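You operate a simulated robot arm through the tools that you are given. There is no shell and no other tool. Be economical: measure what you need, move in short steps, check, and stop when the job is done.

The job below is to be done with a simulated robot arm. You get a single attempt, and the scene is never put back.

JOB
Press the felt pack marked MENU to the green line, let it drain and release it.
Fine: pack lengthwise on the middle of the hand press pad, tray in, pump the yellow knob, no further than the line; green button once; other packs and the tin cup stay.
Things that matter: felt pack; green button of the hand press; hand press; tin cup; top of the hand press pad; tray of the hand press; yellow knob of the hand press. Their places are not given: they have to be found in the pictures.

Only the result counts: the job must be done as asked and must still hold three seconds after the hand-in. Knocking over, shifting, dropping, spilling or breaking anything else fails it.

ROBOT AND FRAMES
A 7-joint arm with a two-finger parallel gripper, fixed in place. Base frame: the origin is at the foot of the arm, x ahead of it, y to its left, z up; the work surface is at about z = 4. Lengths are in mm, angles in degrees, forces in N, time in s.
With the tool pointing down near the work surface it reaches from about 240 to 620 mm from the base axis. Its first joint turns from -66.0 to 66.0 degrees. Payload 2.6 kg.
The tool frame sits at the grasp point between the pads (the TCP): z along the fingers, y along the line on which they close. The tips reach 30 mm beyond it. The gripper opens to 94 mm. The fingers are 28 mm wide and 10 mm thick; the gripper's body (50 by 96 mm) begins 55 mm behind the TCP.
Orientation is that of the tool frame in the base frame, as a unit quaternion [x, y, z, w]. With the fingers straight down and closing along the base's y, the tool's x points along the base's -x, its y along +y and its z along -z.

CONTROLS
- The arm moves only by the tool apply_moves. Its argument "series" is a list of rows, each an object of numbers (a shift or turn left out is 0, a gripper value left out holds the last): "wx", "wy", "wz": the turn, a rotation vector about the tool's x, y, z in degrees; "dx", "dy", "dz": the shift along the tool's x, y, z in mm; "fingers": the gripper command, from -1 (shut) to 1 (fully open), values between in proportion. In form: [{"wx": .., "wy": .., "wz": .., "dx": .., "dy": .., "dz": .., "fingers": ..}, ...]. A call has 1 to 12 rows; each row shifts and turns the commanded pose from where the row before left it, along the tool's axes as they then stand. Rows are played at 5 a second. More than 50 mm and 8.6 degrees between two rows, or a gripper value outside its range, and nothing of the call is played. Where a pose cannot be reached the arm comes as near as it can. A force on the tool above 40 N (or 10 N above the force at the start of the call, whichever is more), or a blocked arm, ends the call early, and 0.2 s more pass. The fingers move at their own pace (about 72 mm/s each) and stop on an object; they squeeze with about 21 N. The grip force told is the motor's: it shows also when the fingers shut on nothing. Time passes only in rows, and 0.2 s behind the last, so rows that do not move let the fingers close. It gives the time, the measured TCP pose, the force on the tool (base axes), the opening and the grip force at its end, in the units of the frame above (readings bear some noise), with the torque about the TCP (base axes, N m) and any sound that the robot's microphone picked up.
- Cameras (640 x 400 px; columns grow to the right, rows downward): "scene" is fixed at [50.5, 444.5, 561.8]; the picture's right is [-0.61, -0.79, 0.00], its down [-0.46, 0.36, -0.81] and it looks along [0.64, -0.50, -0.58] (base axes); focal length 214 px, centre (320, 200). "wrist" rides on the gripper at [76, 14, -103] in the tool frame; the picture's right is [-0.18, 0.98, 0.00], its down [-0.75, -0.14, -0.64] and it looks along [-0.63, -0.12, 0.77] (tool axes); focal length 243 px, centre (320, 200).
- capture(camera): a new picture of that camera. The clock stands still meanwhile.
- measure_at(camera, pixels): for up to 12 pixels [column, row] of the newest picture of that camera ("zoom" is the newest enlarged one), the place [x, y, z] in the base frame of the surface seen there, good to about 2 mm. The clock stands still meanwhile.
- enlarge(camera, box): a new picture of the part [left, top, right, bottom] of that camera's present view, enlarged. The clock stands still meanwhile.
- hand_in(): hands the job in; it is judged then, once.

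Work in short steps. Measure before you move; look again where a grasp or a placing could have gone wrong, and mend it. You have 80 turns and 54 pictures in all, those below and enlarged ones among them. Open the gripper and draw the arm clear of the work before you hand the job in, unless the task says otherwise; then end with one line.

The tools are called after "Call:" as name(argument=value, ...) on one line, values as JSON. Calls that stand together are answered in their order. apply_moves: Moves the arm, as the interface text tells. Its arguments: {"type":"object","properties":{"series":{"type":"array","items":{"type":"object","properties":{"wx":{"type":"number"},"wy":{"type":"number"},"wz":{"type":"number"},"dx":{"type":"number"},"dy":{"type":"number"},"dz":{"type":"number"},"fingers":{"type":"number"}}}}},"required":["series"]} The other tools are called the same way: capture (camera) takes a picture; measure_at (camera, pixels) gives the place of the surface under pixels of a picture; enlarge (camera, box) takes an enlarged picture of a part of a camera's view; hand_in () hands the job in.

At the start:

```text
clock: 0.0
ee_pos: [266.4, -130.3, 456.4]
ee_rot: [-0.001, 1.0, -0.001, 0.001]
force: [-0.1, 0.2, 0.6]
wrist_torque: [-0.02, 0.0, -0.01]
opening: 94.1
grip_force: 0.1
```

scene: 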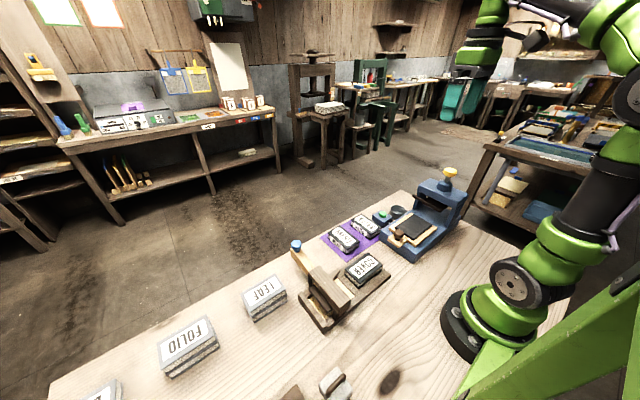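
wrist: 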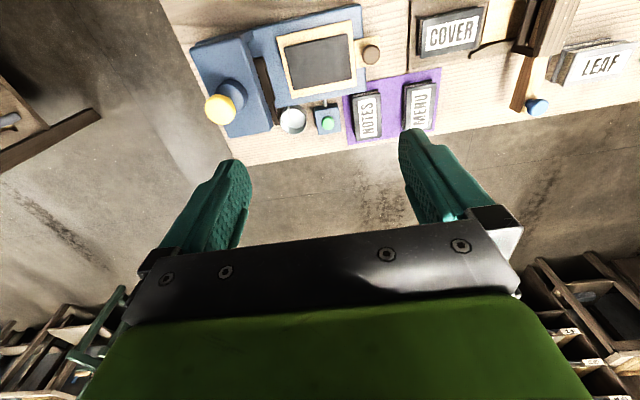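

The wrist picture shows the press (about 280,70), the NOTES pack (367,115) and the MENU pack (420,105). I enlarge both views to see the details.

Call:
enlarge(camera="wrist", box=[180, 0, 460, 175])

Call:
enlarge(camera="scene", box=[310, 150, 486, 270])

```text
2.29 times, centred on (320, 88) of wrist
```

zoom: 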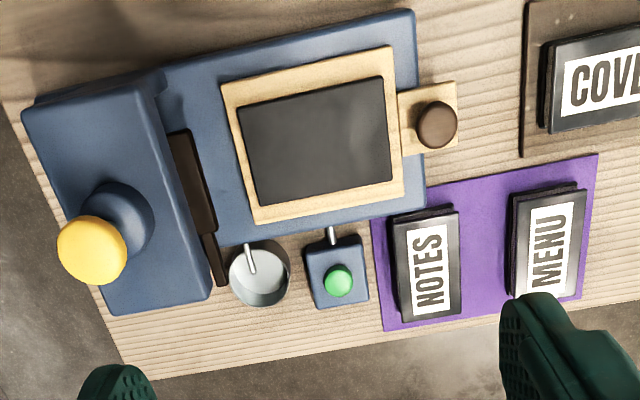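

```text
3.33 times, centred on (398, 210) of scene
```

zoom: 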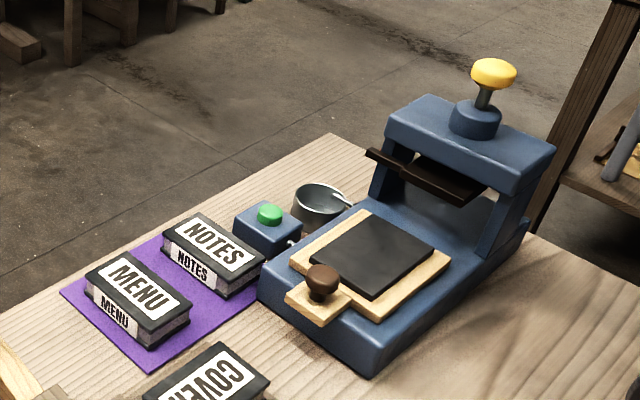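

I measure the pack, pad, tray knob, yellow knob, button and arch in the scene enlargement.

Call:
measure_at(camera="zoom", pixels=[[137, 284], [107, 253], [189, 301], [86, 282], [152, 330], [128, 310], [372, 255], [385, 218], [434, 253], [312, 259], [374, 297], [322, 272]])

Call:
measure_at(camera="zoom", pixels=[[493, 70], [475, 112], [270, 212], [275, 235], [470, 150], [430, 180], [430, 98], [553, 152], [390, 125], [213, 241], [320, 188], [400, 205]])

Call:
measure_at(camera="wrist", pixels=[[423, 102], [438, 84], [433, 130], [404, 84], [367, 115], [371, 54], [318, 60], [326, 124], [292, 120], [220, 109], [412, 75], [236, 70]])

```text
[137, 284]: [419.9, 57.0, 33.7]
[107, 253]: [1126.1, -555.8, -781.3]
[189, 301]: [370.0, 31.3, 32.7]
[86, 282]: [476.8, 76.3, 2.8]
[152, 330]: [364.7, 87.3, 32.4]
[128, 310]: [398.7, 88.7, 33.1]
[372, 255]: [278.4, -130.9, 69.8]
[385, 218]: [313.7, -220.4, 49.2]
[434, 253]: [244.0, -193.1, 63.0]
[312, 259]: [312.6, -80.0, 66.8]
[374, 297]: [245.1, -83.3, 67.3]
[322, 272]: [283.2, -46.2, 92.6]
```

```text
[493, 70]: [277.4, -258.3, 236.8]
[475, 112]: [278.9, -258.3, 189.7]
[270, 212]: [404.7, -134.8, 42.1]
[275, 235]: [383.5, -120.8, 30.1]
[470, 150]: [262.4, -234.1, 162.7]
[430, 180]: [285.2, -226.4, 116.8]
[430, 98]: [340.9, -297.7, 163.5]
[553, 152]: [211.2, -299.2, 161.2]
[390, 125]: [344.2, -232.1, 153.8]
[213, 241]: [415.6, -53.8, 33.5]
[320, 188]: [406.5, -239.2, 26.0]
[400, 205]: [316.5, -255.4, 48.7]
```

```text
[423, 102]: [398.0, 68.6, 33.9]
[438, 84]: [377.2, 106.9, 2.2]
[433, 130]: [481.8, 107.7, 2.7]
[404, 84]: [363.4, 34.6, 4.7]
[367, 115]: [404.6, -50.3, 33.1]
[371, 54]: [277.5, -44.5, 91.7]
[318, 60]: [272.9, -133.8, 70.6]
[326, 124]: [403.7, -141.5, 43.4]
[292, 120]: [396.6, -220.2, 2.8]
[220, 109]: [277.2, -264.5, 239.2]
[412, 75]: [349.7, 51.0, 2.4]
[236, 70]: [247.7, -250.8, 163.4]
```

I enlarge the wrist view tightly around the pad and the MENU pack to read corners.

Call:
enlarge(camera="wrist", box=[264, 10, 392, 90])

Call:
measure_at(camera="zoom", pixels=[[80, 140], [342, 85], [365, 290], [120, 335], [45, 95], [370, 35], [390, 300], [90, 350], [430, 40], [540, 180], [370, 180], [215, 205]])

```text
5.00 times, centred on (328, 50) of wrist
```

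zoom: 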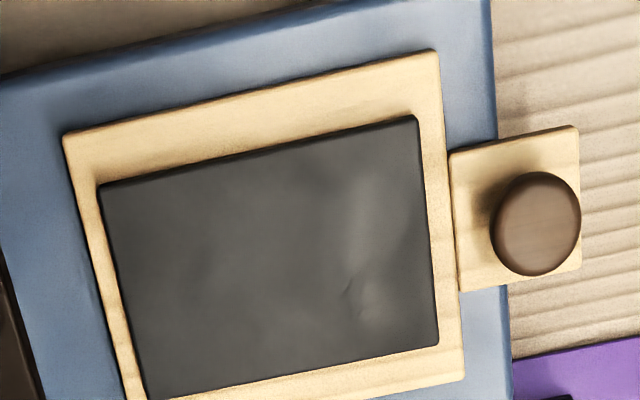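

```text
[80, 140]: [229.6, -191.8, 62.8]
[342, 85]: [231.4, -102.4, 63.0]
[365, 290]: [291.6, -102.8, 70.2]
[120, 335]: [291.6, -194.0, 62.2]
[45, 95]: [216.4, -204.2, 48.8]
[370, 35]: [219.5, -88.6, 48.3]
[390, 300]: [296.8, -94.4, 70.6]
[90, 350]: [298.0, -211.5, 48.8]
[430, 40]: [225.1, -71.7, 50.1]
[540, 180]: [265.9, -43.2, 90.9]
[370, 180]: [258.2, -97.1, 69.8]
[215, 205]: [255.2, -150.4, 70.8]
```

The pad corners show at zoom (103,188), (413,118), (436,343), (150,395); I measure just inside them, and tray edges.

Call:
measure_at(camera="zoom", pixels=[[108, 193], [409, 124], [430, 338], [153, 390], [70, 138], [435, 57], [460, 375], [455, 160], [465, 285], [575, 132], [578, 265], [510, 230]])

Call:
enlarge(camera="wrist", box=[344, 60, 472, 140])

```text
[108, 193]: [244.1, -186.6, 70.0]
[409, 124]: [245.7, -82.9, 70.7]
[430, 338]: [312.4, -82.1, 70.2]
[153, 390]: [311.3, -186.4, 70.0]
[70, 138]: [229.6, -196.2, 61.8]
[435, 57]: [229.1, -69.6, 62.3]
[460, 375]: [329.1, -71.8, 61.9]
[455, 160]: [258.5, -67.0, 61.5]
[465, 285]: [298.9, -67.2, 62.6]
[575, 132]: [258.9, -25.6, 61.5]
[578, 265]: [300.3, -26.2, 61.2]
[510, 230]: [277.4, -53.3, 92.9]
```

```text
5.00 times, centred on (408, 100) of wrist
```

zoom: 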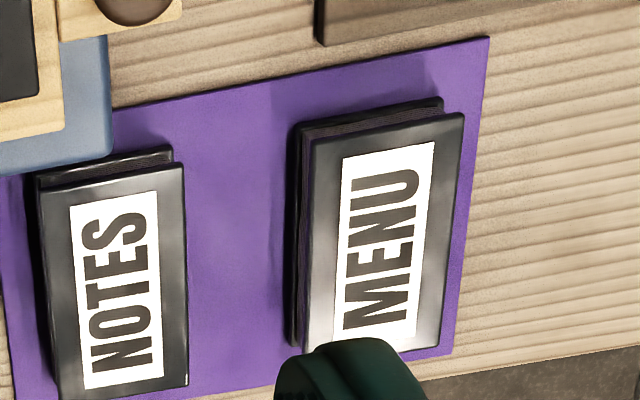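

MENU's top corners appear at zoom (310,140), (463,113), (440,345); I measure those and the cover edges.

Call:
measure_at(camera="zoom", pixels=[[317, 143], [459, 118], [437, 342], [305, 345], [309, 250], [450, 230], [383, 235], [185, 170], [183, 385], [185, 280], [302, 128], [440, 102]])

```text
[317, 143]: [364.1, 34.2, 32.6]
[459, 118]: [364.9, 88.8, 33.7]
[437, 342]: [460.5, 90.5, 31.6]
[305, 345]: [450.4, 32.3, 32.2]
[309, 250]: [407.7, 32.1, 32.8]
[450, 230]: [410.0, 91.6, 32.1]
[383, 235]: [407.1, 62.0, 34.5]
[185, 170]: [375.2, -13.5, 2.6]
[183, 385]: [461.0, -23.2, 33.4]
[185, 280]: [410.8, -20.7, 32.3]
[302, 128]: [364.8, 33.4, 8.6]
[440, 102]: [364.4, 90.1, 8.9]
```

MENU's block spans x≈362–461, y≈31–91, top z≈33.5; the pad centre is (278.5,-134.5,70), long side along y. I move the open gripper above MENU.

Call:
apply_moves(series=[{"dx": -14.5, "dy": 19.2, "dz": 30, "fingers": 1}, {"dx": -14.5, "dy": 19.2, "dz": 30}, {"dx": -14.5, "dy": 19.2, "dz": 30}, {"dx": -14.5, "dy": 19.2, "dz": 30}, {"dx": -14.5, "dy": 19.2, "dz": 30}, {"dx": -14.5, "dy": 19.2, "dz": 30}, {"dx": -14.5, "dy": 19.2, "dz": 30}, {"dx": -14.5, "dy": 19.2, "dz": 30}, {"dx": -14.5, "dy": 19.2, "dz": 30}, {"dx": -14.5, "dy": 19.2, "dz": 30}, {}])

Call:
capture(camera="wrist")

```text
clock: 2.4
ee_pos: [412.4, 62.2, 156.4]
ee_rot: [-0.001, 1.0, 0.0, 0.001]
force: [-0.1, -0.6, 0.6]
wrist_torque: [0.0, -0.03, -0.02]
opening: 94.2
grip_force: 0.1
```

```text
47 pictures are left
```

wrist: 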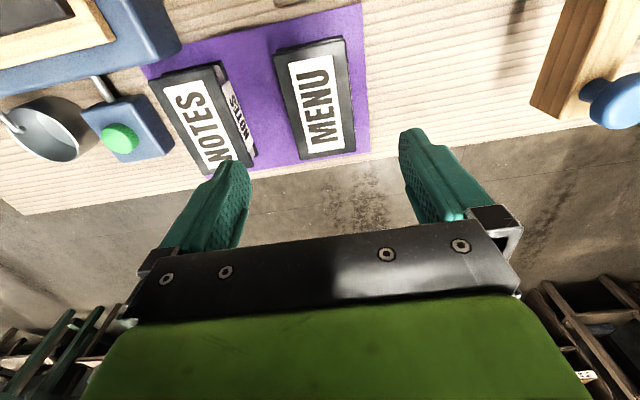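

MENU is now fully visible (corners about (275,55), (342,38), (355,150), (302,160)); I measure its edges once more before descending.

Call:
measure_at(camera="wrist", pixels=[[279, 57], [341, 42], [353, 147], [303, 156], [317, 100], [289, 105], [348, 95], [325, 150], [309, 51]])

```text
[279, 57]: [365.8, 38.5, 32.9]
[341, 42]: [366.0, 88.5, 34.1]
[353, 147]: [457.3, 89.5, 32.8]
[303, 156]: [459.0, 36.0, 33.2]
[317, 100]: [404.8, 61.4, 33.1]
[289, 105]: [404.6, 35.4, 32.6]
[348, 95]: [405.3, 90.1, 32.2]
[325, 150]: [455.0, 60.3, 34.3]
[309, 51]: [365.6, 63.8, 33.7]
```

The pack centre is about (412,62), right under the TCP. I descend to z≈40 and close.

Call:
apply_moves(series=[{"dz": 30}, {"dz": 30}, {"dz": 30}, {"dz": 16}, {"dz": 10}, {}, {"fingers": -1}, {}, {}, {}])

```text
clock: 4.6
ee_pos: [411.1, 61.8, 41.2]
ee_rot: [0.0, 1.0, 0.0, 0.001]
force: [-0.1, -0.4, 0.7]
wrist_torque: [-0.02, 0.01, 0.04]
opening: 59.6
grip_force: 21.8
```

The fingers stopped at 59.6 mm with 21.8 N, so the pack is held. I lift it straight up and look.

Call:
apply_moves(series=[{"dz": -15}, {"dz": -30}, {"dz": -30}, {"dz": -35}, {"dz": -35}, {}])

Call:
capture(camera="scene")

```text
clock: 6.0
ee_pos: [411.0, 61.6, 186.6]
ee_rot: [0.0, 1.0, 0.001, 0.001]
force: [-0.7, -0.1, -1.3]
wrist_torque: [0.02, 0.0, -0.05]
opening: 59.3
grip_force: 21.1
```

```text
46 pictures are left
```

scene: 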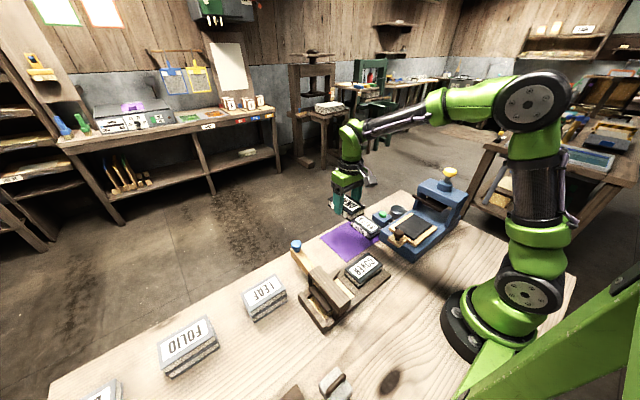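

MENU is lifted cleanly. I turn 90° about the tool axis so the pack lies along y with the camera on the +y side.

Call:
apply_moves(series=[{"wz": 8.2}, {"wz": 8.2}, {"wz": 8.2}, {"wz": 8.2}, {"wz": 8.2}, {"wz": 8.2}, {"wz": 8.2}, {"wz": 8.2}, {"wz": 8.2}, {"wz": 8.2}, {"wz": 8.0}, {}])

```text
clock: 8.6
ee_pos: [410.7, 61.9, 187.1]
ee_rot: [0.708, 0.706, 0.001, 0.001]
force: [0.7, -0.5, -1.4]
wrist_torque: [0.0, 0.0, 0.03]
opening: 59.5
grip_force: 21.1
```

Now tool x is base +y and tool y is base +x. I carry the pack at height to above the pad centre (278.5,-133.5).

Call:
apply_moves(series=[{"dx": -27.9, "dy": -18.9}, {"dx": -27.9, "dy": -18.9}, {"dx": -27.9, "dy": -18.9}, {"dx": -27.9, "dy": -18.9}, {"dx": -27.9, "dy": -18.9}, {"dx": -27.9, "dy": -18.9}, {"dx": -27.9, "dy": -18.9}, {}, {}])

Call:
capture(camera="wrist")

Call:
enlarge(camera="scene", box=[360, 150, 488, 270])

```text
clock: 10.6
ee_pos: [278.5, -134.9, 186.0]
ee_rot: [0.706, 0.708, 0.0, 0.001]
force: [0.5, 0.7, -1.6]
wrist_torque: [-0.02, -0.01, -0.01]
opening: 59.6
grip_force: 20.6
```

```text
45 pictures are left
```

wrist: 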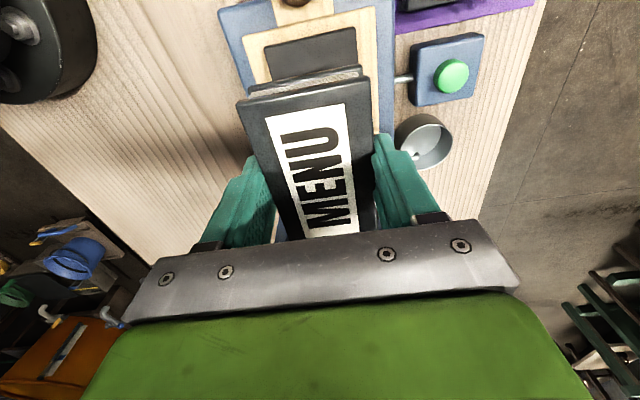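

```text
3.33 times, centred on (424, 210) of scene
```

zoom: 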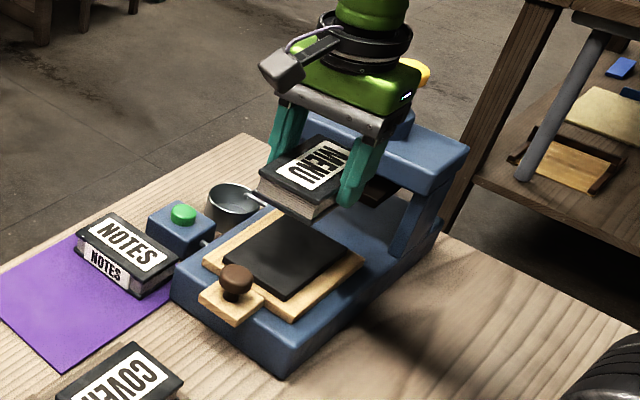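

The pack is square above the pad. I measure its edges to fix the offset: near end (~(305,95)), corners (240,100), (368,75).

Call:
measure_at(camera="wrist", pixels=[[245, 105], [365, 82], [305, 93], [258, 150], [370, 130], [305, 75], [272, 55], [352, 33]])

```text
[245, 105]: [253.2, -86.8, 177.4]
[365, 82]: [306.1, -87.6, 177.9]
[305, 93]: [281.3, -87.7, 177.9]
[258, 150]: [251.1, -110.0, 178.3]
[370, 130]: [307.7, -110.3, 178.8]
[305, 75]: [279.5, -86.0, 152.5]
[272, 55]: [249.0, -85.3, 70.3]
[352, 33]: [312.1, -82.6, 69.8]
```

Pack centre is about (279.5,-134.5), matching the pad. I lower it slowly, feeling for contact near TCP z≈108.

Call:
apply_moves(series=[{"dz": 25}, {"dz": 25}, {"dz": 18}, {"dz": 6}, {"dz": 2}, {}])

```text
clock: 12.0
ee_pos: [279.1, -132.5, 110.4]
ee_rot: [0.707, 0.707, 0.0, 0.001]
force: [0.0, 0.0, -1.9]
wrist_torque: [0.04, 0.04, 0.01]
opening: 59.5
grip_force: 20.9
```

No contact yet at 110.4. I go down in 1 mm steps.

Call:
apply_moves(series=[{"dz": 1, "dx": -1}, {"dz": 1}, {}, {}])

```text
clock: 13.0
ee_pos: [277.5, -134.7, 108.6]
ee_rot: [0.708, 0.707, 0.0, 0.001]
force: [-0.7, 0.3, -1.1]
wrist_torque: [0.01, -0.01, 0.02]
opening: 59.6
grip_force: 21.1
```

Call:
apply_moves(series=[{"dz": 1}, {}, {}])

Call:
enlarge(camera="scene", box=[376, 190, 456, 265])

```text
clock: 13.8
ee_pos: [279.1, -134.6, 106.4]
ee_rot: [0.707, 0.707, 0.001, 0.001]
force: [0.4, -0.6, 2.5]
wrist_torque: [-0.2, 0.08, -0.02]
opening: 59.2
grip_force: 20.8
```

```text
5.33 times, centred on (416, 228) of scene
```

zoom: 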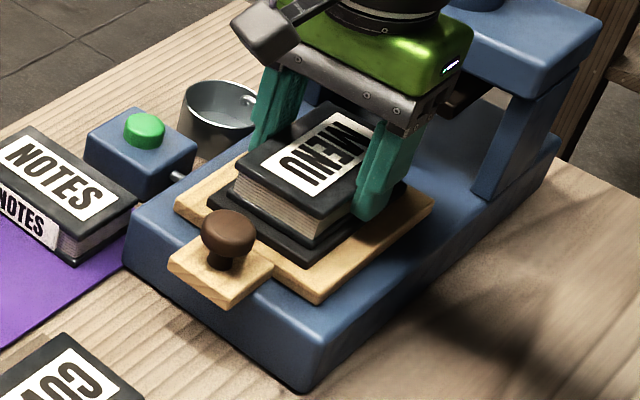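

The force went positive (+2.5 N): the pack rests on the pad. I open and lift straight up.

Call:
apply_moves(series=[{"fingers": 0.7}, {}, {}, {"dz": -15}, {"dz": -25}, {"dz": -40}, {"dz": -40}, {"dx": 30, "dz": -20}, {"dx": 30}, {}])

Call:
capture(camera="wrist")

```text
clock: 16.0
ee_pos: [278.1, -74.2, 247.7]
ee_rot: [0.707, 0.707, 0.001, 0.0]
force: [0.4, -0.6, -0.2]
wrist_torque: [-0.01, 0.0, 0.0]
opening: 79.8
grip_force: 0.1
```

```text
42 pictures are left
```

wrist: 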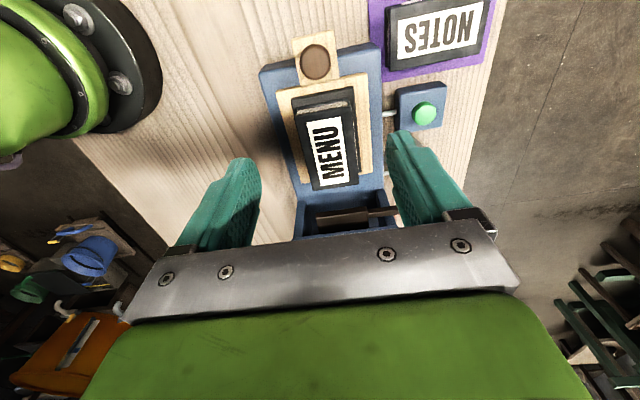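

Call:
enlarge(camera="wrist", box=[260, 25, 420, 125])

Call:
measure_at(camera="wrist", pixels=[[301, 112], [353, 103], [314, 186], [358, 182], [328, 150], [298, 104], [352, 90], [356, 140], [307, 150], [315, 60]])

```text
4.00 times, centred on (340, 75) of wrist
```

zoom: 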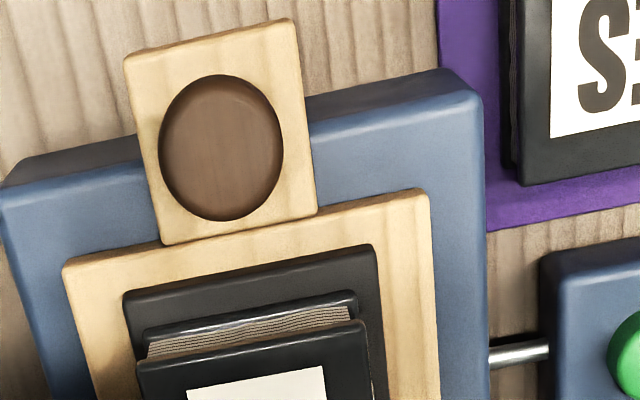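

```text
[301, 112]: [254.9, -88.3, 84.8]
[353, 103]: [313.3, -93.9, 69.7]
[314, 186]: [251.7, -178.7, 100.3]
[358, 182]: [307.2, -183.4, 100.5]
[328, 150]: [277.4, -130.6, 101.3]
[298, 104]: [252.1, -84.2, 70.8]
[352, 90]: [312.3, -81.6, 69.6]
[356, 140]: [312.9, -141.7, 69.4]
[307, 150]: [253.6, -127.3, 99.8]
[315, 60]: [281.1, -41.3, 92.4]
```

The pack sits well centred (x 250–309 on pad 243–313, ends about -86/-184). Next is pushing the tray knob at (280,-47,92) toward -y; I check what stands nearby (COVER on its base) in the scene view.

Call:
capture(camera="scene")

Call:
measure_at(camera="scene", pixels=[[362, 268], [385, 265], [352, 280], [335, 290], [296, 245], [325, 280], [430, 190], [437, 200]])

Call:
enlarge(camera="scene", box=[380, 150, 500, 265])

```text
40 pictures are left
```

scene: 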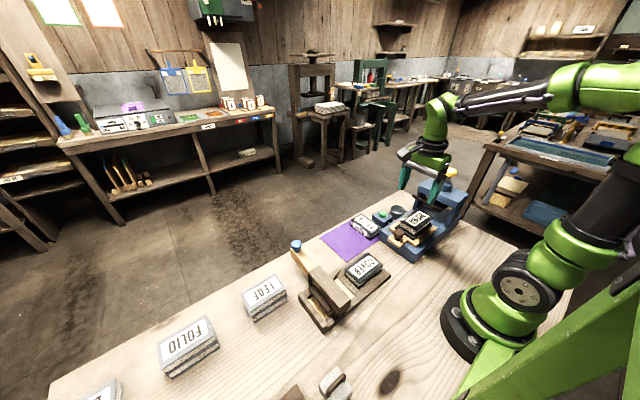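

```text
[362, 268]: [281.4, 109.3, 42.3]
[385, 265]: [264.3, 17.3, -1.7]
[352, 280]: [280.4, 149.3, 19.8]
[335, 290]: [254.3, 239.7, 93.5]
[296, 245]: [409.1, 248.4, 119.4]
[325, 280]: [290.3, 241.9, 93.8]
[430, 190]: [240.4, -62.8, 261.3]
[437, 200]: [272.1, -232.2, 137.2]
```

```text
3.48 times, centred on (440, 208) of scene
```

zoom: 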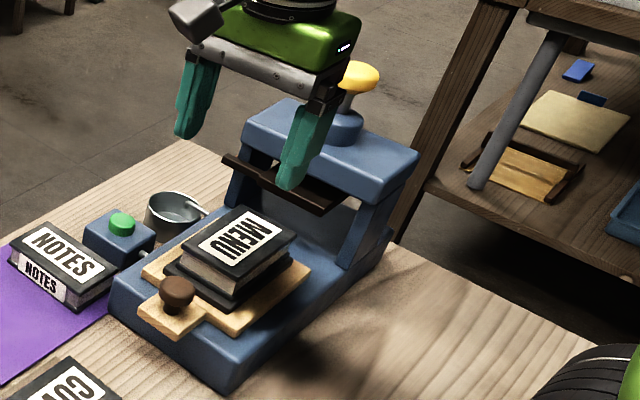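

The area at y≈0 is free (COVER is at y>60, z 42). I close the fingers, move over y≈2 and descend to TCP z≈104 behind the tray knob.

Call:
apply_moves(series=[{"dx": 26, "dy": 1.5, "fingers": -1}, {"dx": 25}, {"dx": 25}, {"dz": 40}, {"dz": 40}, {"dz": 40}, {"dz": 23}, {}, {}])

Call:
enlarge(camera="scene", box=[350, 150, 478, 270])

```text
clock: 18.0
ee_pos: [281.0, 2.2, 103.7]
ee_rot: [0.707, 0.707, 0.001, 0.001]
force: [-1.4, -0.5, 0.3]
wrist_torque: [0.02, 0.02, 0.01]
opening: 0.0
grip_force: 21.2
```

```text
3.33 times, centred on (414, 210) of scene
```

zoom: 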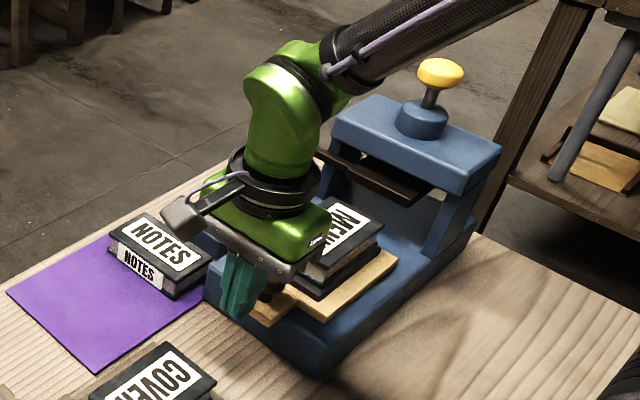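

Fingers stand behind the knob. I push toward -y in gentle rows.

Call:
apply_moves(series=[{"dx": -12}, {"dx": -6}, {"dx": -6}, {"dx": -8}, {"dx": -8}, {"dx": -8}, {"dx": -8}, {"dx": -8}, {}])

Call:
capture(camera="wrist")

```text
clock: 20.0
ee_pos: [281.5, -61.7, 104.4]
ee_rot: [0.707, 0.707, 0.0, 0.0]
force: [-0.4, 0.9, -0.1]
wrist_torque: [-0.01, 0.01, -0.04]
opening: 0.0
grip_force: 21.5
```

```text
37 pictures are left
```

wrist: 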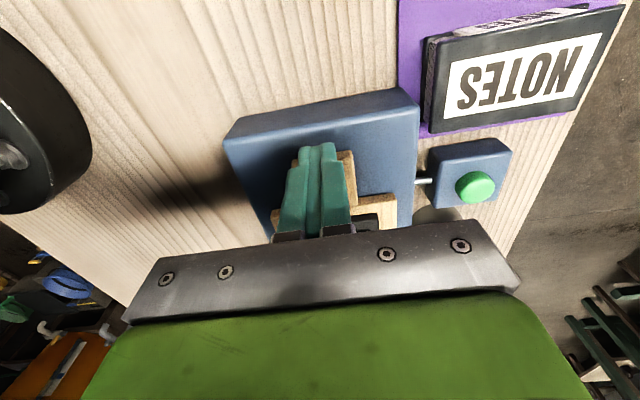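

The tray slides (front edge moved in with the fingers). I continue.

Call:
apply_moves(series=[{"dx": -8}, {"dx": -8}, {"dx": -8}, {"dx": -8}, {"dx": -8}, {"dx": -8}, {"dx": -8}, {}])

Call:
enlarge(camera="scene", box=[360, 150, 488, 270])

```text
clock: 21.8
ee_pos: [279.5, -118.9, 104.7]
ee_rot: [0.707, 0.707, -0.001, 0.001]
force: [0.4, -0.4, -0.1]
wrist_torque: [-0.03, 0.0, -0.01]
opening: 0.1
grip_force: 20.8
```

```text
3.33 times, centred on (424, 210) of scene
```

zoom: 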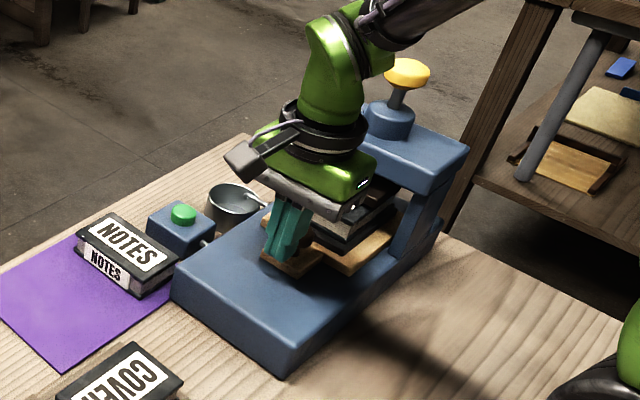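

Still sliding freely. I go on with smaller rows until it stops.

Call:
apply_moves(series=[{"dx": -5}, {"dx": -5}, {"dx": -4}, {"dx": -3}, {"dx": -3}, {"dx": -3}, {}])

```text
clock: 23.4
ee_pos: [280.3, -141.5, 103.7]
ee_rot: [0.707, 0.708, 0.001, 0.0]
force: [0.2, 0.0, 0.1]
wrist_torque: [0.02, -0.03, 0.01]
opening: 0.0
grip_force: 20.9
```

Call:
apply_moves(series=[{"dx": -2}, {"dx": -2}, {"dx": -2}, {}])

Call:
enlarge(camera="scene", box=[380, 160, 480, 250])

```text
clock: 24.4
ee_pos: [281.2, -147.3, 103.9]
ee_rot: [0.707, 0.707, 0.0, 0.001]
force: [0.7, 0.1, 0.2]
wrist_torque: [-0.01, -0.04, 0.0]
opening: 0.0
grip_force: 21.5
```

```text
4.44 times, centred on (430, 205) of scene
```

zoom: 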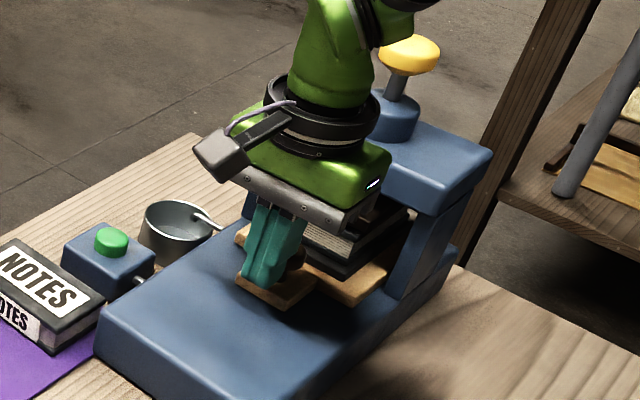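

Not yet at the stop; gripper body (front ≈ y -172) still clears the arch (≈ -228). I continue in small steps.

Call:
apply_moves(series=[{"dx": -2}, {"dx": -2}, {"dx": -2}, {"dx": -2}, {}])

```text
clock: 25.7
ee_pos: [280.6, -151.9, 103.1]
ee_rot: [0.706, 0.708, 0.003, -0.003]
force: [-0.4, 2.5, 1.3]
wrist_torque: [0.02, 0.03, 0.0]
opening: 0.0
grip_force: 21.0
stopped in row 5: the force on the tool passed its limit at 41 N (the readings are from after the stop); the commanded pose is now the measured one
```

A stop at y≈-152 (41 N): the tray appears fully in. I back off, rise and look.

Call:
apply_moves(series=[{"dx": 10}, {"dx": 30}, {"dx": 40}, {"dx": 40, "dz": -10}, {"dz": -40}, {"dz": -40}, {}])

Call:
capture(camera="wrist")

Call:
enlarge(camera="scene", box=[390, 160, 480, 250])

```text
clock: 27.3
ee_pos: [279.1, -32.0, 194.6]
ee_rot: [0.707, 0.708, 0.002, -0.004]
force: [-0.7, -0.4, 0.3]
wrist_torque: [0.0, -0.04, -0.01]
opening: 0.0
grip_force: 20.9
```

```text
34 pictures are left
```

wrist: 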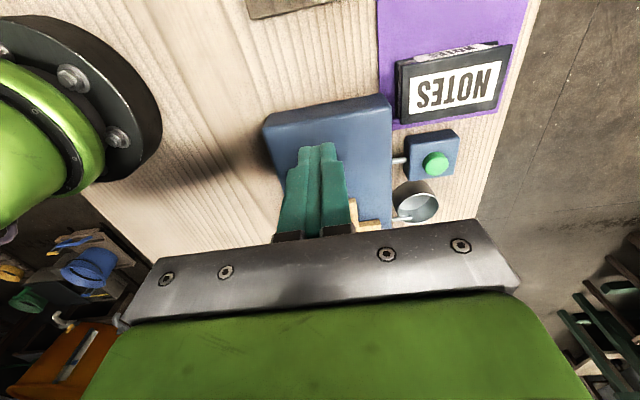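

```text
4.44 times, centred on (435, 205) of scene
```

zoom: 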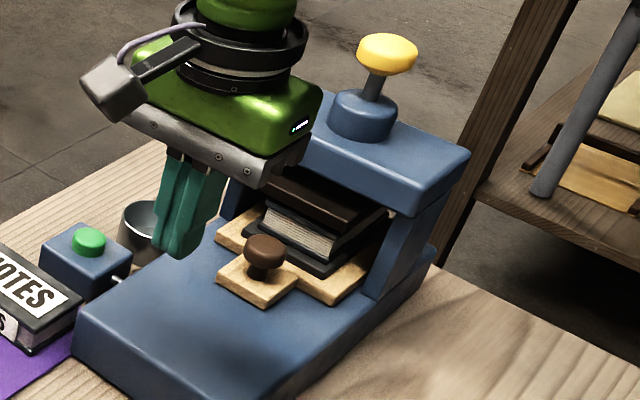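

I measure the tray and pack positions in this enlargement to compare with the platen and arch.

Call:
measure_at(camera="zoom", pixels=[[265, 241], [255, 290], [335, 295], [325, 272], [300, 225], [320, 207], [310, 185], [375, 217], [389, 53], [375, 85], [360, 110], [340, 160]])

```text
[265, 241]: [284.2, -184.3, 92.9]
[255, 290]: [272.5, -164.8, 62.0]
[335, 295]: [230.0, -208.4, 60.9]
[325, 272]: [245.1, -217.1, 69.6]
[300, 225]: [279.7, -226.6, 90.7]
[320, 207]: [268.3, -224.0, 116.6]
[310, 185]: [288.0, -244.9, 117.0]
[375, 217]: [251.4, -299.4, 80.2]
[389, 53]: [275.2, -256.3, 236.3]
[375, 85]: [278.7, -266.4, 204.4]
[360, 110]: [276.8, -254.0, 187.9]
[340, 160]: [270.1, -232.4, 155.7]
```

Tray is in (pad front ≈ -219, platen front ≈ -224). I now enlarge the arch strongly to find the green line.

Call:
enlarge(camera="scene", box=[430, 180, 486, 220])

```text
10.00 times, centred on (458, 200) of scene
```

zoom: 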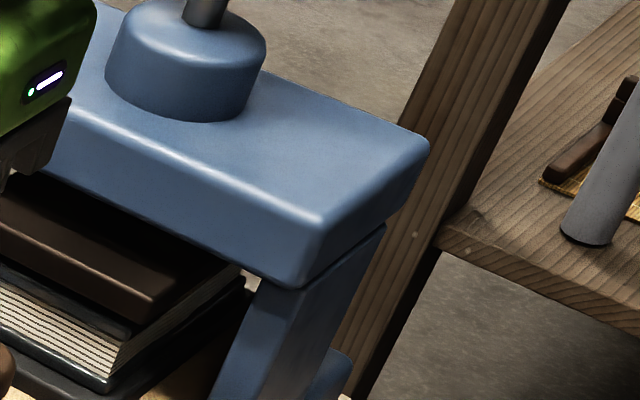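

The near (-x) column shows no line; the far (+x) column is hidden by the gripper. I raise the arm to clear the view.

Call:
apply_moves(series=[{"dz": -40}, {"dz": -40}, {"dz": -40}, {"dz": -30}, {}])

Call:
enlarge(camera="scene", box=[404, 170, 476, 236])

```text
clock: 28.5
ee_pos: [279.0, -33.7, 344.5]
ee_rot: [0.707, 0.708, 0.003, -0.004]
force: [0.0, -0.4, 0.2]
wrist_torque: [0.03, 0.01, -0.03]
opening: 0.3
grip_force: 21.2
```

```text
6.06 times, centred on (440, 203) of scene
```

zoom: 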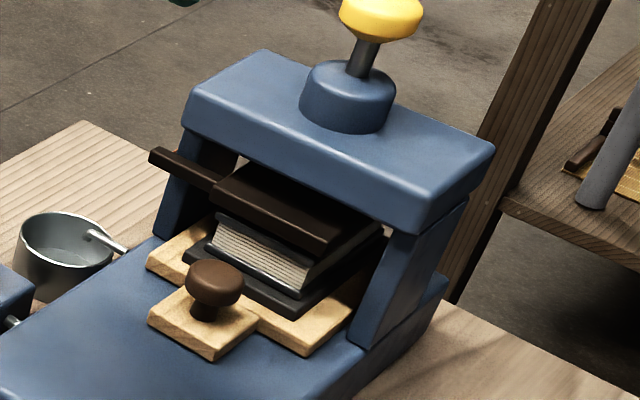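

The platen's pointer sticks out past the +x column, so the line is likely on its outer +x side. I turn the wrist further (+60°) to bring the camera round to that side, moving out in x at height.

Call:
apply_moves(series=[{"dy": 30, "wz": 0}, {"dy": 30}, {"dy": 30}, {"wz": 8.5}, {"wz": 8.5}, {"wz": 8.5}, {"wz": 8.5}, {"wz": 8.5}, {"wz": 8.5}, {"wz": 8.5}, {}])

```text
clock: 30.9
ee_pos: [369.7, -33.6, 345.8]
ee_rot: [0.965, 0.263, 0.001, -0.005]
force: [0.1, -0.3, -0.5]
wrist_torque: [0.0, 0.01, -0.01]
opening: 0.0
grip_force: 20.8
```

The turn worked. I move to about (455,-190,182) and tilt the tool 20° so the camera looks at the +x side of the arch.

Call:
apply_moves(series=[{"dx": -0.7, "dy": 29.6, "dz": 27}, {"dx": -0.7, "dy": 29.6, "dz": 27}, {"dx": -0.7, "dy": 29.6, "dz": 27}, {"dx": -0.7, "dy": 29.6, "dz": 27}, {"dx": -0.7, "dy": 29.6, "dz": 27}, {"dx": -0.7, "dy": 29.6, "dz": 27}, {"wy": -6.7}, {"wy": -6.7}, {"wy": -6.7}, {}])

Call:
capture(camera="wrist")

```text
clock: 33.1
ee_pos: [457.0, -187.6, 181.5]
ee_rot: [0.95, 0.26, -0.168, 0.042]
force: [-0.2, 0.5, 0.7]
wrist_torque: [-0.02, 0.0, -0.02]
opening: 0.1
grip_force: 21.2
```

```text
30 pictures are left
```

wrist: 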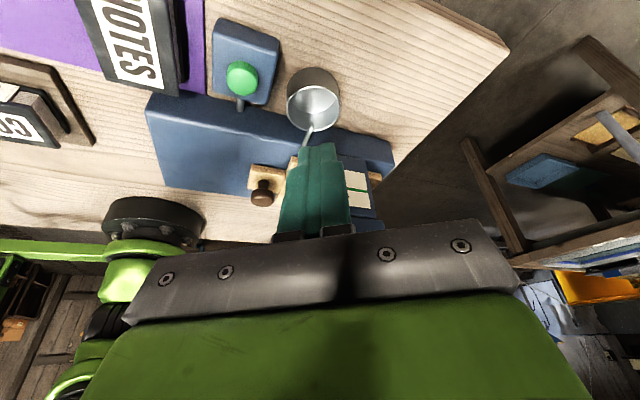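

A white plate with a green line appears at (355,188) on the arch's +x side. I enlarge it and measure.

Call:
enlarge(camera="wrist", box=[334, 150, 398, 220])

Call:
measure_at(camera="wrist", pixels=[[358, 189], [354, 175], [360, 205], [350, 190], [366, 189], [375, 176], [365, 165]])

```text
5.71 times, centred on (366, 185) of wrist
```

zoom: 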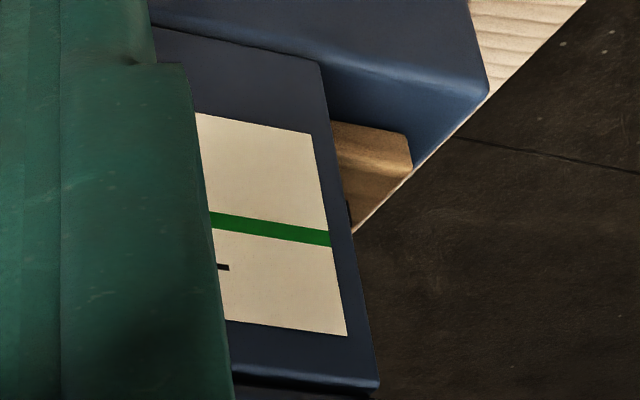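

```text
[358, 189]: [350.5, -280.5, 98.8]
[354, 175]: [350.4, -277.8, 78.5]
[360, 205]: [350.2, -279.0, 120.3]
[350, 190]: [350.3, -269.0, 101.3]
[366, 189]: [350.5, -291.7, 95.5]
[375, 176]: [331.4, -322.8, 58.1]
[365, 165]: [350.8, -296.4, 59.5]
```

The line is at z≈100 on the x=350 face; a dark pointer tip shows at zoom (222,268), above the line (picture is inverted). I open the fingers to see between them.

Call:
apply_moves(series=[{"fingers": 1}, {}, {}])

Call:
enlarge(camera="wrist", box=[270, 140, 398, 220])

Call:
measure_at(camera="zoom", pixels=[[420, 240], [420, 246], [420, 252], [330, 235], [340, 225], [380, 240], [380, 250], [380, 230], [355, 260], [370, 275], [395, 272], [300, 250]])

```text
clock: 33.9
ee_pos: [457.1, -188.1, 181.0]
ee_rot: [0.95, 0.26, -0.167, 0.041]
force: [0.2, 0.1, -0.9]
wrist_torque: [-0.01, 0.01, -0.01]
opening: 94.2
grip_force: 0.0
```

```text
5.00 times, centred on (334, 180) of wrist
```

zoom: 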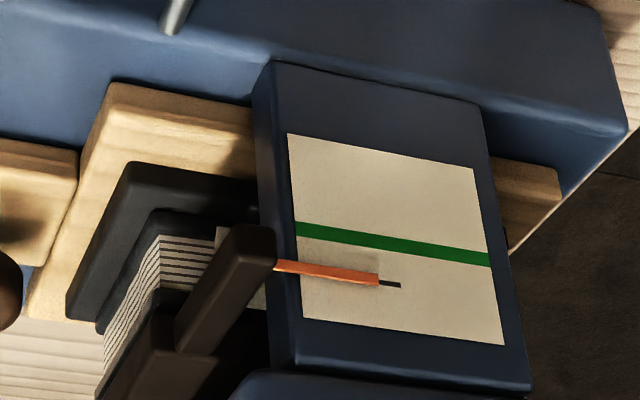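

```text
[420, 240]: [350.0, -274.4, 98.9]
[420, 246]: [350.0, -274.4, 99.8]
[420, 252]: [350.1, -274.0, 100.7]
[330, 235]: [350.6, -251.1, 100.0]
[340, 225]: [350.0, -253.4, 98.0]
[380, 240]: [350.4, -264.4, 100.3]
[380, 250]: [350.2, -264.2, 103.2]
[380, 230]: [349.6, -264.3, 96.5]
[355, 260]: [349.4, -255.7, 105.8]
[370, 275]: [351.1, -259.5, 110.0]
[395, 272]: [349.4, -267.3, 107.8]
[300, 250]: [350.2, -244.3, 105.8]
```

The orange pointer sits at z≈110, line centre z≈99.5, so about 10 mm to go. Now I locate the yellow knob exactly in the scene view.

Call:
enlarge(camera="scene", box=[424, 155, 472, 191])

```text
11.11 times, centred on (448, 173) of scene
```

zoom: 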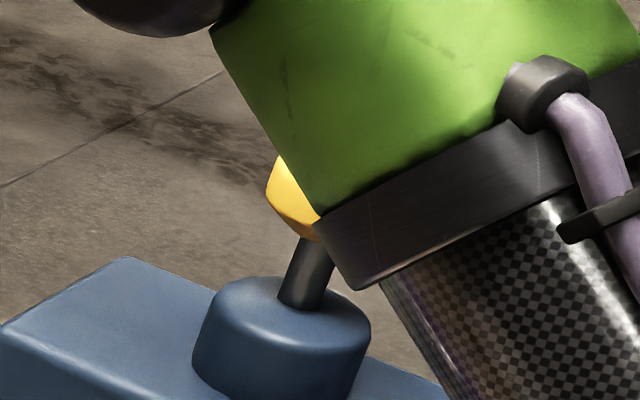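

The arm hides the knob here; earlier measures put its centre near (279,-269,239). I back up along the tool, undo the tilt and rise, closing the fingers.

Call:
apply_moves(series=[{"dz": -40, "fingers": -1}, {"dz": -40}, {"wy": 6.7, "dz": -20}, {"wy": 6.7, "dz": -20}, {"wy": 6.7, "dz": -20}, {}])

Call:
capture(camera="wrist")

```text
clock: 35.3
ee_pos: [492.8, -167.2, 315.2]
ee_rot: [0.965, 0.263, 0.001, -0.004]
force: [-0.4, -0.2, 0.1]
wrist_torque: [0.01, 0.06, 0.01]
opening: 0.0
grip_force: 20.5
```

```text
26 pictures are left
```

wrist: 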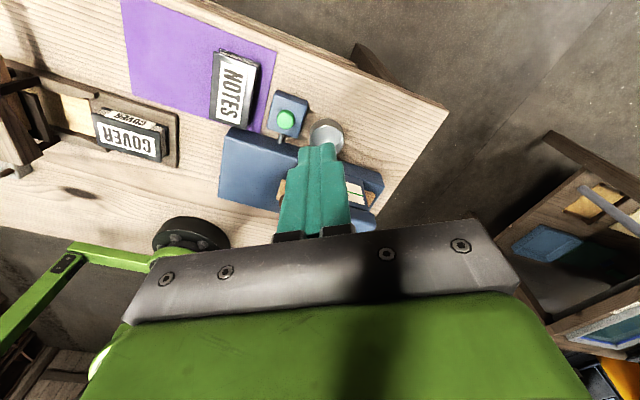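

I move half of the way toward the knob at this height and look from the scene camera.

Call:
apply_moves(series=[{"dx": -30, "dy": -2.6}, {"dx": -30, "dy": -2.6}, {"dx": -30, "dy": -2.6}, {}])

Call:
enlarge(camera="scene", box=[400, 140, 480, 190])

```text
clock: 36.3
ee_pos: [411.3, -205.9, 315.2]
ee_rot: [0.965, 0.264, 0.0, -0.004]
force: [0.0, 0.6, 0.5]
wrist_torque: [0.0, 0.01, -0.01]
opening: 0.0
grip_force: 21.4
```

```text
8.00 times, centred on (440, 165) of scene
```

zoom: 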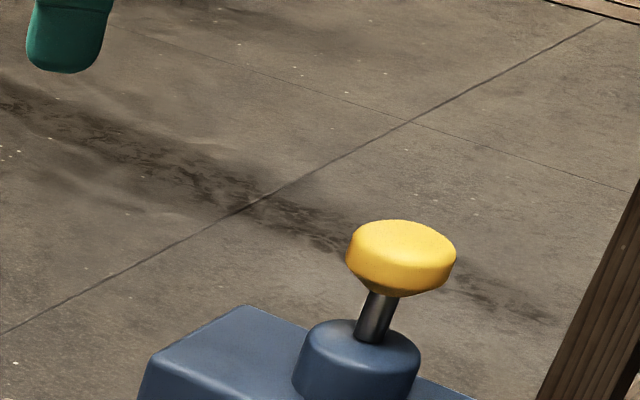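

The knob is clear in view (top ellipse centred ~(403,243)); I measure its top.

Call:
measure_at(camera="zoom", pixels=[[403, 243], [356, 240], [450, 250], [400, 224], [400, 262], [425, 232], [380, 253], [378, 318], [360, 345], [415, 350]])

```text
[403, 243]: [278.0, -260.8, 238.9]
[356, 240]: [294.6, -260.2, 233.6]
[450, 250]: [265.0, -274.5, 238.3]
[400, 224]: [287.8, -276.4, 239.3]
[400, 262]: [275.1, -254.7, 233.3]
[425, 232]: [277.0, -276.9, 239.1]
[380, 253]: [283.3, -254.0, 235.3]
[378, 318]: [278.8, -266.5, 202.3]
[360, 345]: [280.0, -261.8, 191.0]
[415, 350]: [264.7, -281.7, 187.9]
```

Knob centre ≈ (279.5,-268), top z≈239, so contact at TCP z≈269. I go above it to z≈277.

Call:
apply_moves(series=[{"dx": -36.3, "dy": -3.35}, {"dx": -36.3, "dy": -3.35}, {"dx": -36.3, "dy": -3.35}, {"dx": -36.2, "dy": -3.35}, {"dz": 20}, {"dz": 18}, {}])

Call:
enlarge(camera="scene", box=[400, 130, 480, 190])

```text
clock: 37.9
ee_pos: [279.2, -268.9, 275.6]
ee_rot: [0.965, 0.262, 0.0, -0.004]
force: [-1.1, -0.5, -0.2]
wrist_torque: [0.01, 0.03, 0.03]
opening: 0.0
grip_force: 21.1
```

```text
6.67 times, centred on (440, 160) of scene
```

zoom: 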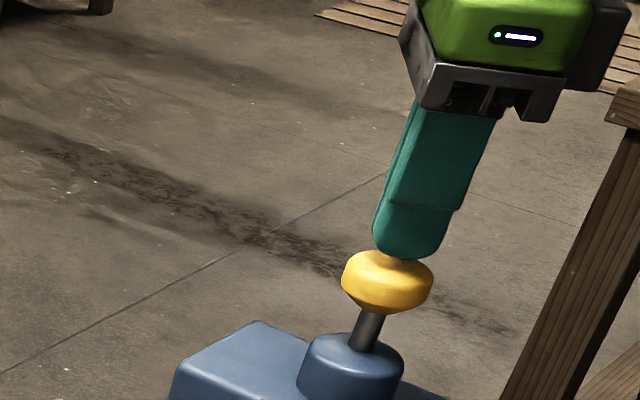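

Fingertips are right above the knob. I press down gently in 3 mm rows to feel the stroke.

Call:
apply_moves(series=[{"dz": 4}, {"dz": 3}, {"dz": 3}, {"dz": 3}, {}])

```text
clock: 39.1
ee_pos: [279.8, -267.9, 263.1]
ee_rot: [0.965, 0.263, 0.0, -0.005]
force: [0.2, -1.2, 2.0]
wrist_torque: [-0.07, 0.03, 0.01]
opening: 0.0
grip_force: 20.9
```

Call:
apply_moves(series=[{"dz": 3}, {"dz": 3}, {"dz": 3}, {}])

Call:
enlarge(camera="scene", box=[400, 150, 480, 230])

```text
clock: 40.1
ee_pos: [279.6, -267.4, 254.7]
ee_rot: [0.965, 0.264, 0.0, -0.004]
force: [1.1, -0.2, 4.7]
wrist_torque: [-0.02, -0.03, 0.02]
opening: 0.0
grip_force: 21.0
```

```text
5.00 times, centred on (440, 190) of scene
```

zoom: 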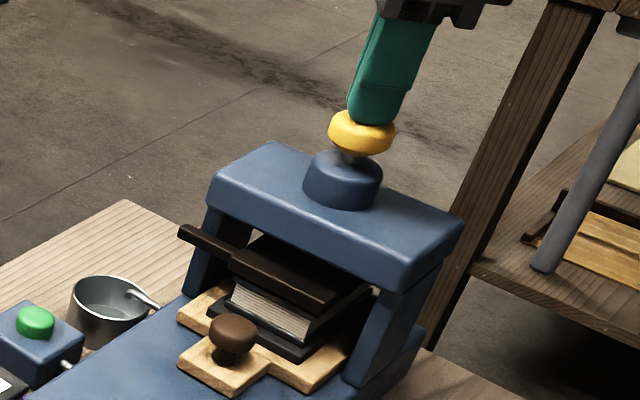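

The knob goes down on a soft spring (4.7 N at 14 mm). I continue the stroke.

Call:
apply_moves(series=[{"dz": 3}, {"dz": 3}, {"dz": 3}, {}])

```text
clock: 41.1
ee_pos: [280.0, -268.9, 246.9]
ee_rot: [0.965, 0.263, 0.001, -0.005]
force: [-4.6, 8.8, 26.5]
wrist_torque: [0.21, 0.14, -0.06]
opening: 0.1
grip_force: 21.5
```

Force jumped to 26.5 N at about 22 mm: the bottom of the stroke. I let the knob rise and look at the platen.

Call:
apply_moves(series=[{"dz": -6}, {"dz": -6}, {"dz": -6}, {"dz": -6}, {"dz": -6}, {}])

Call:
enlarge(camera="scene", box=[400, 150, 480, 230])

Call:
measure_at(camera="zoom", pixels=[[300, 268], [290, 275], [330, 290], [270, 258], [215, 241], [195, 234], [280, 285]])

```text
clock: 42.5
ee_pos: [279.8, -267.9, 274.8]
ee_rot: [0.965, 0.263, 0.001, -0.005]
force: [0.0, 0.5, 0.3]
wrist_torque: [-0.02, -0.01, 0.01]
opening: 0.0
grip_force: 20.7
```

```text
5.00 times, centred on (440, 190) of scene
```

zoom: 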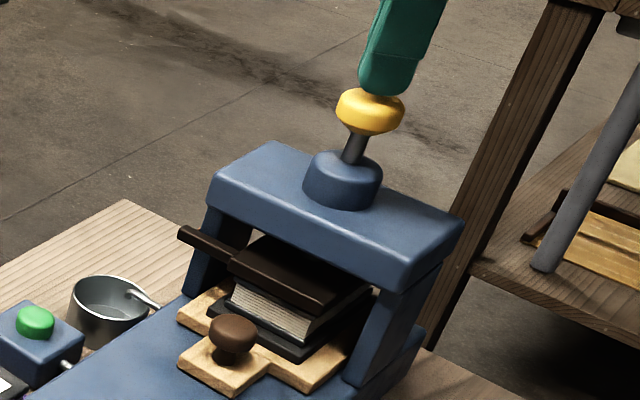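

```text
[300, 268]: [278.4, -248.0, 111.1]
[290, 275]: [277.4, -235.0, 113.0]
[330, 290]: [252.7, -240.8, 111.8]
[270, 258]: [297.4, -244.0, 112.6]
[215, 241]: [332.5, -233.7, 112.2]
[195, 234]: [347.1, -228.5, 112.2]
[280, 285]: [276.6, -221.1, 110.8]
```

Platen top dropped from about 117 to 112: one pump gives about 4–5 mm. I return to the viewing pose to check the pointer exactly.

Call:
apply_moves(series=[{"dz": -40}, {"dx": 47.2, "dy": 4.2}, {"dx": 47.2, "dy": 4.2}, {"dx": 47.2, "dy": 4.2}, {"dx": 47.2, "dy": 4.1}, {"dx": 47.2, "dy": 4.1}, {"wy": -6.7, "dz": 20, "fingers": 1}, {"wy": -6.7, "dz": 20}, {"wy": -6.7, "dz": 20}, {"dz": 40}, {"dz": 40}, {}])

Call:
enlarge(camera="wrist", box=[270, 140, 398, 220])

```text
clock: 45.1
ee_pos: [464.1, -183.5, 181.4]
ee_rot: [0.95, 0.26, -0.167, 0.042]
force: [0.0, 0.0, -0.3]
wrist_torque: [0.0, -0.02, 0.02]
opening: 94.3
grip_force: 0.0
```

```text
5.00 times, centred on (334, 180) of wrist
```

zoom: 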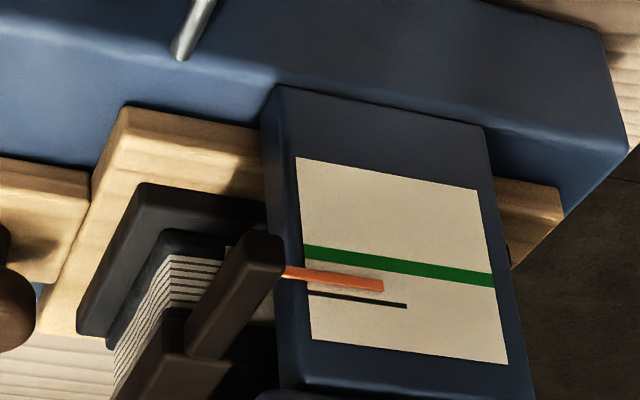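

The pointer (tip ≈(382,286)) has moved from the black start mark (≈303) about 45 % of the way to the green line (≈264). I measure to quantify.

Call:
measure_at(camera="zoom", pixels=[[340, 279], [360, 282], [375, 284], [395, 304], [360, 299], [395, 266], [360, 260], [430, 271], [450, 274], [395, 257], [395, 273]])

```text
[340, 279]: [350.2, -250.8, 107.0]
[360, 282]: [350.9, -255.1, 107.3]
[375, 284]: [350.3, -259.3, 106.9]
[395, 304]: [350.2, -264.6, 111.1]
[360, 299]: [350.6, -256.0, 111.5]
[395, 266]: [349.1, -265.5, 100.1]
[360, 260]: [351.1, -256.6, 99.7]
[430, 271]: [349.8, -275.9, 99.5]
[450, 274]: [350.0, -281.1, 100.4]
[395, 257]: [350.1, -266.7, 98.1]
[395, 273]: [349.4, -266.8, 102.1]
```

Pointer ≈107.1, green centre ≈99.9 (band 98–102), start 111.3: about 4.2 mm per full pump, ~7 left. I go back above the knob for a second pump.

Call:
apply_moves(series=[{"dz": -40, "fingers": -1}, {"dz": -40}, {"wy": 6.7, "dz": -20}, {"wy": 6.7, "dz": -20}, {"wy": 6.7, "dz": -20}, {"dx": -48.7, "dy": -4.3}, {"dx": -48.7, "dy": -4.3}, {"dx": -48.7, "dy": -4.3}, {"dx": -48.7, "dy": -4.3}, {"dx": -48.5, "dy": -4.2}, {}, {}])

```text
clock: 47.7
ee_pos: [278.8, -268.0, 314.1]
ee_rot: [0.965, 0.263, 0.001, -0.005]
force: [-0.1, -0.6, 0.5]
wrist_torque: [0.01, -0.01, 0.02]
opening: 0.0
grip_force: 20.9
```

I am right above the knob. One full pump: down to ≈247 and back up.

Call:
apply_moves(series=[{"dz": 20}, {"dz": 18}, {"dz": 6}, {"dz": 6}, {"dz": 6}, {"dz": 6}, {"dz": 5}, {}, {"dz": -10}, {"dz": -10}, {"dz": -10}, {}])

Call:
enlarge(camera="scene", box=[400, 150, 480, 230])

Call:
measure_at(camera="zoom", pixels=[[300, 268], [290, 275], [330, 290], [270, 258], [215, 241], [195, 235], [280, 285]])

```text
clock: 50.3
ee_pos: [278.3, -267.5, 277.2]
ee_rot: [0.965, 0.263, 0.001, -0.005]
force: [-0.2, -0.4, 0.8]
wrist_torque: [-0.01, 0.01, 0.0]
opening: 0.0
grip_force: 21.2
```

```text
5.00 times, centred on (440, 190) of scene
```

zoom: 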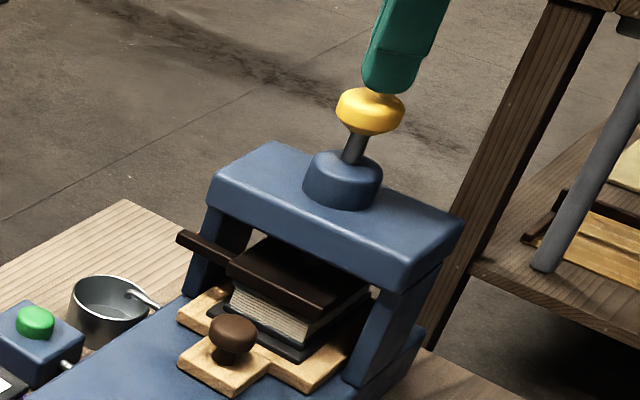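

```text
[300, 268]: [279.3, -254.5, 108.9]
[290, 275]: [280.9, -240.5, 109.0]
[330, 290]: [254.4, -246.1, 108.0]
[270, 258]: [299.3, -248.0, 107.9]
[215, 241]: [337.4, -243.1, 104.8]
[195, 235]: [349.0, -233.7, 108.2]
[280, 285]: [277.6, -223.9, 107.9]
```

Platen now ≈108.4 (−3.9 mm). I check the pointer again at the viewing pose.

Call:
apply_moves(series=[{"dz": -40}, {"dx": 47.2, "dy": 4.2}, {"dx": 47.2, "dy": 4.2}, {"dx": 47.2, "dy": 4.2}, {"dx": 47.2, "dy": 4.1}, {"dx": 47.2, "dy": 4.1}, {"wy": -6.7, "dz": 20, "fingers": 1}, {"wy": -6.7, "dz": 20}, {"wy": -6.7, "dz": 20}, {"dz": 40}, {"dz": 40}, {}])

Call:
enlarge(camera="wrist", box=[302, 160, 382, 210])

```text
clock: 52.9
ee_pos: [462.1, -182.3, 183.9]
ee_rot: [0.95, 0.259, -0.168, 0.042]
force: [0.0, 0.5, 0.0]
wrist_torque: [0.04, 0.02, 0.01]
opening: 93.7
grip_force: 0.1
```

```text
8.00 times, centred on (342, 185) of wrist
```

zoom: 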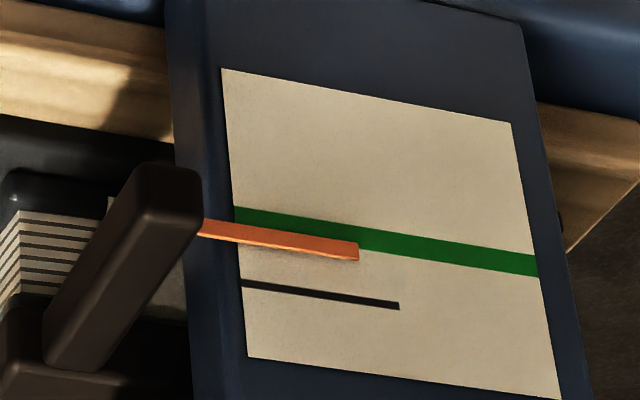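

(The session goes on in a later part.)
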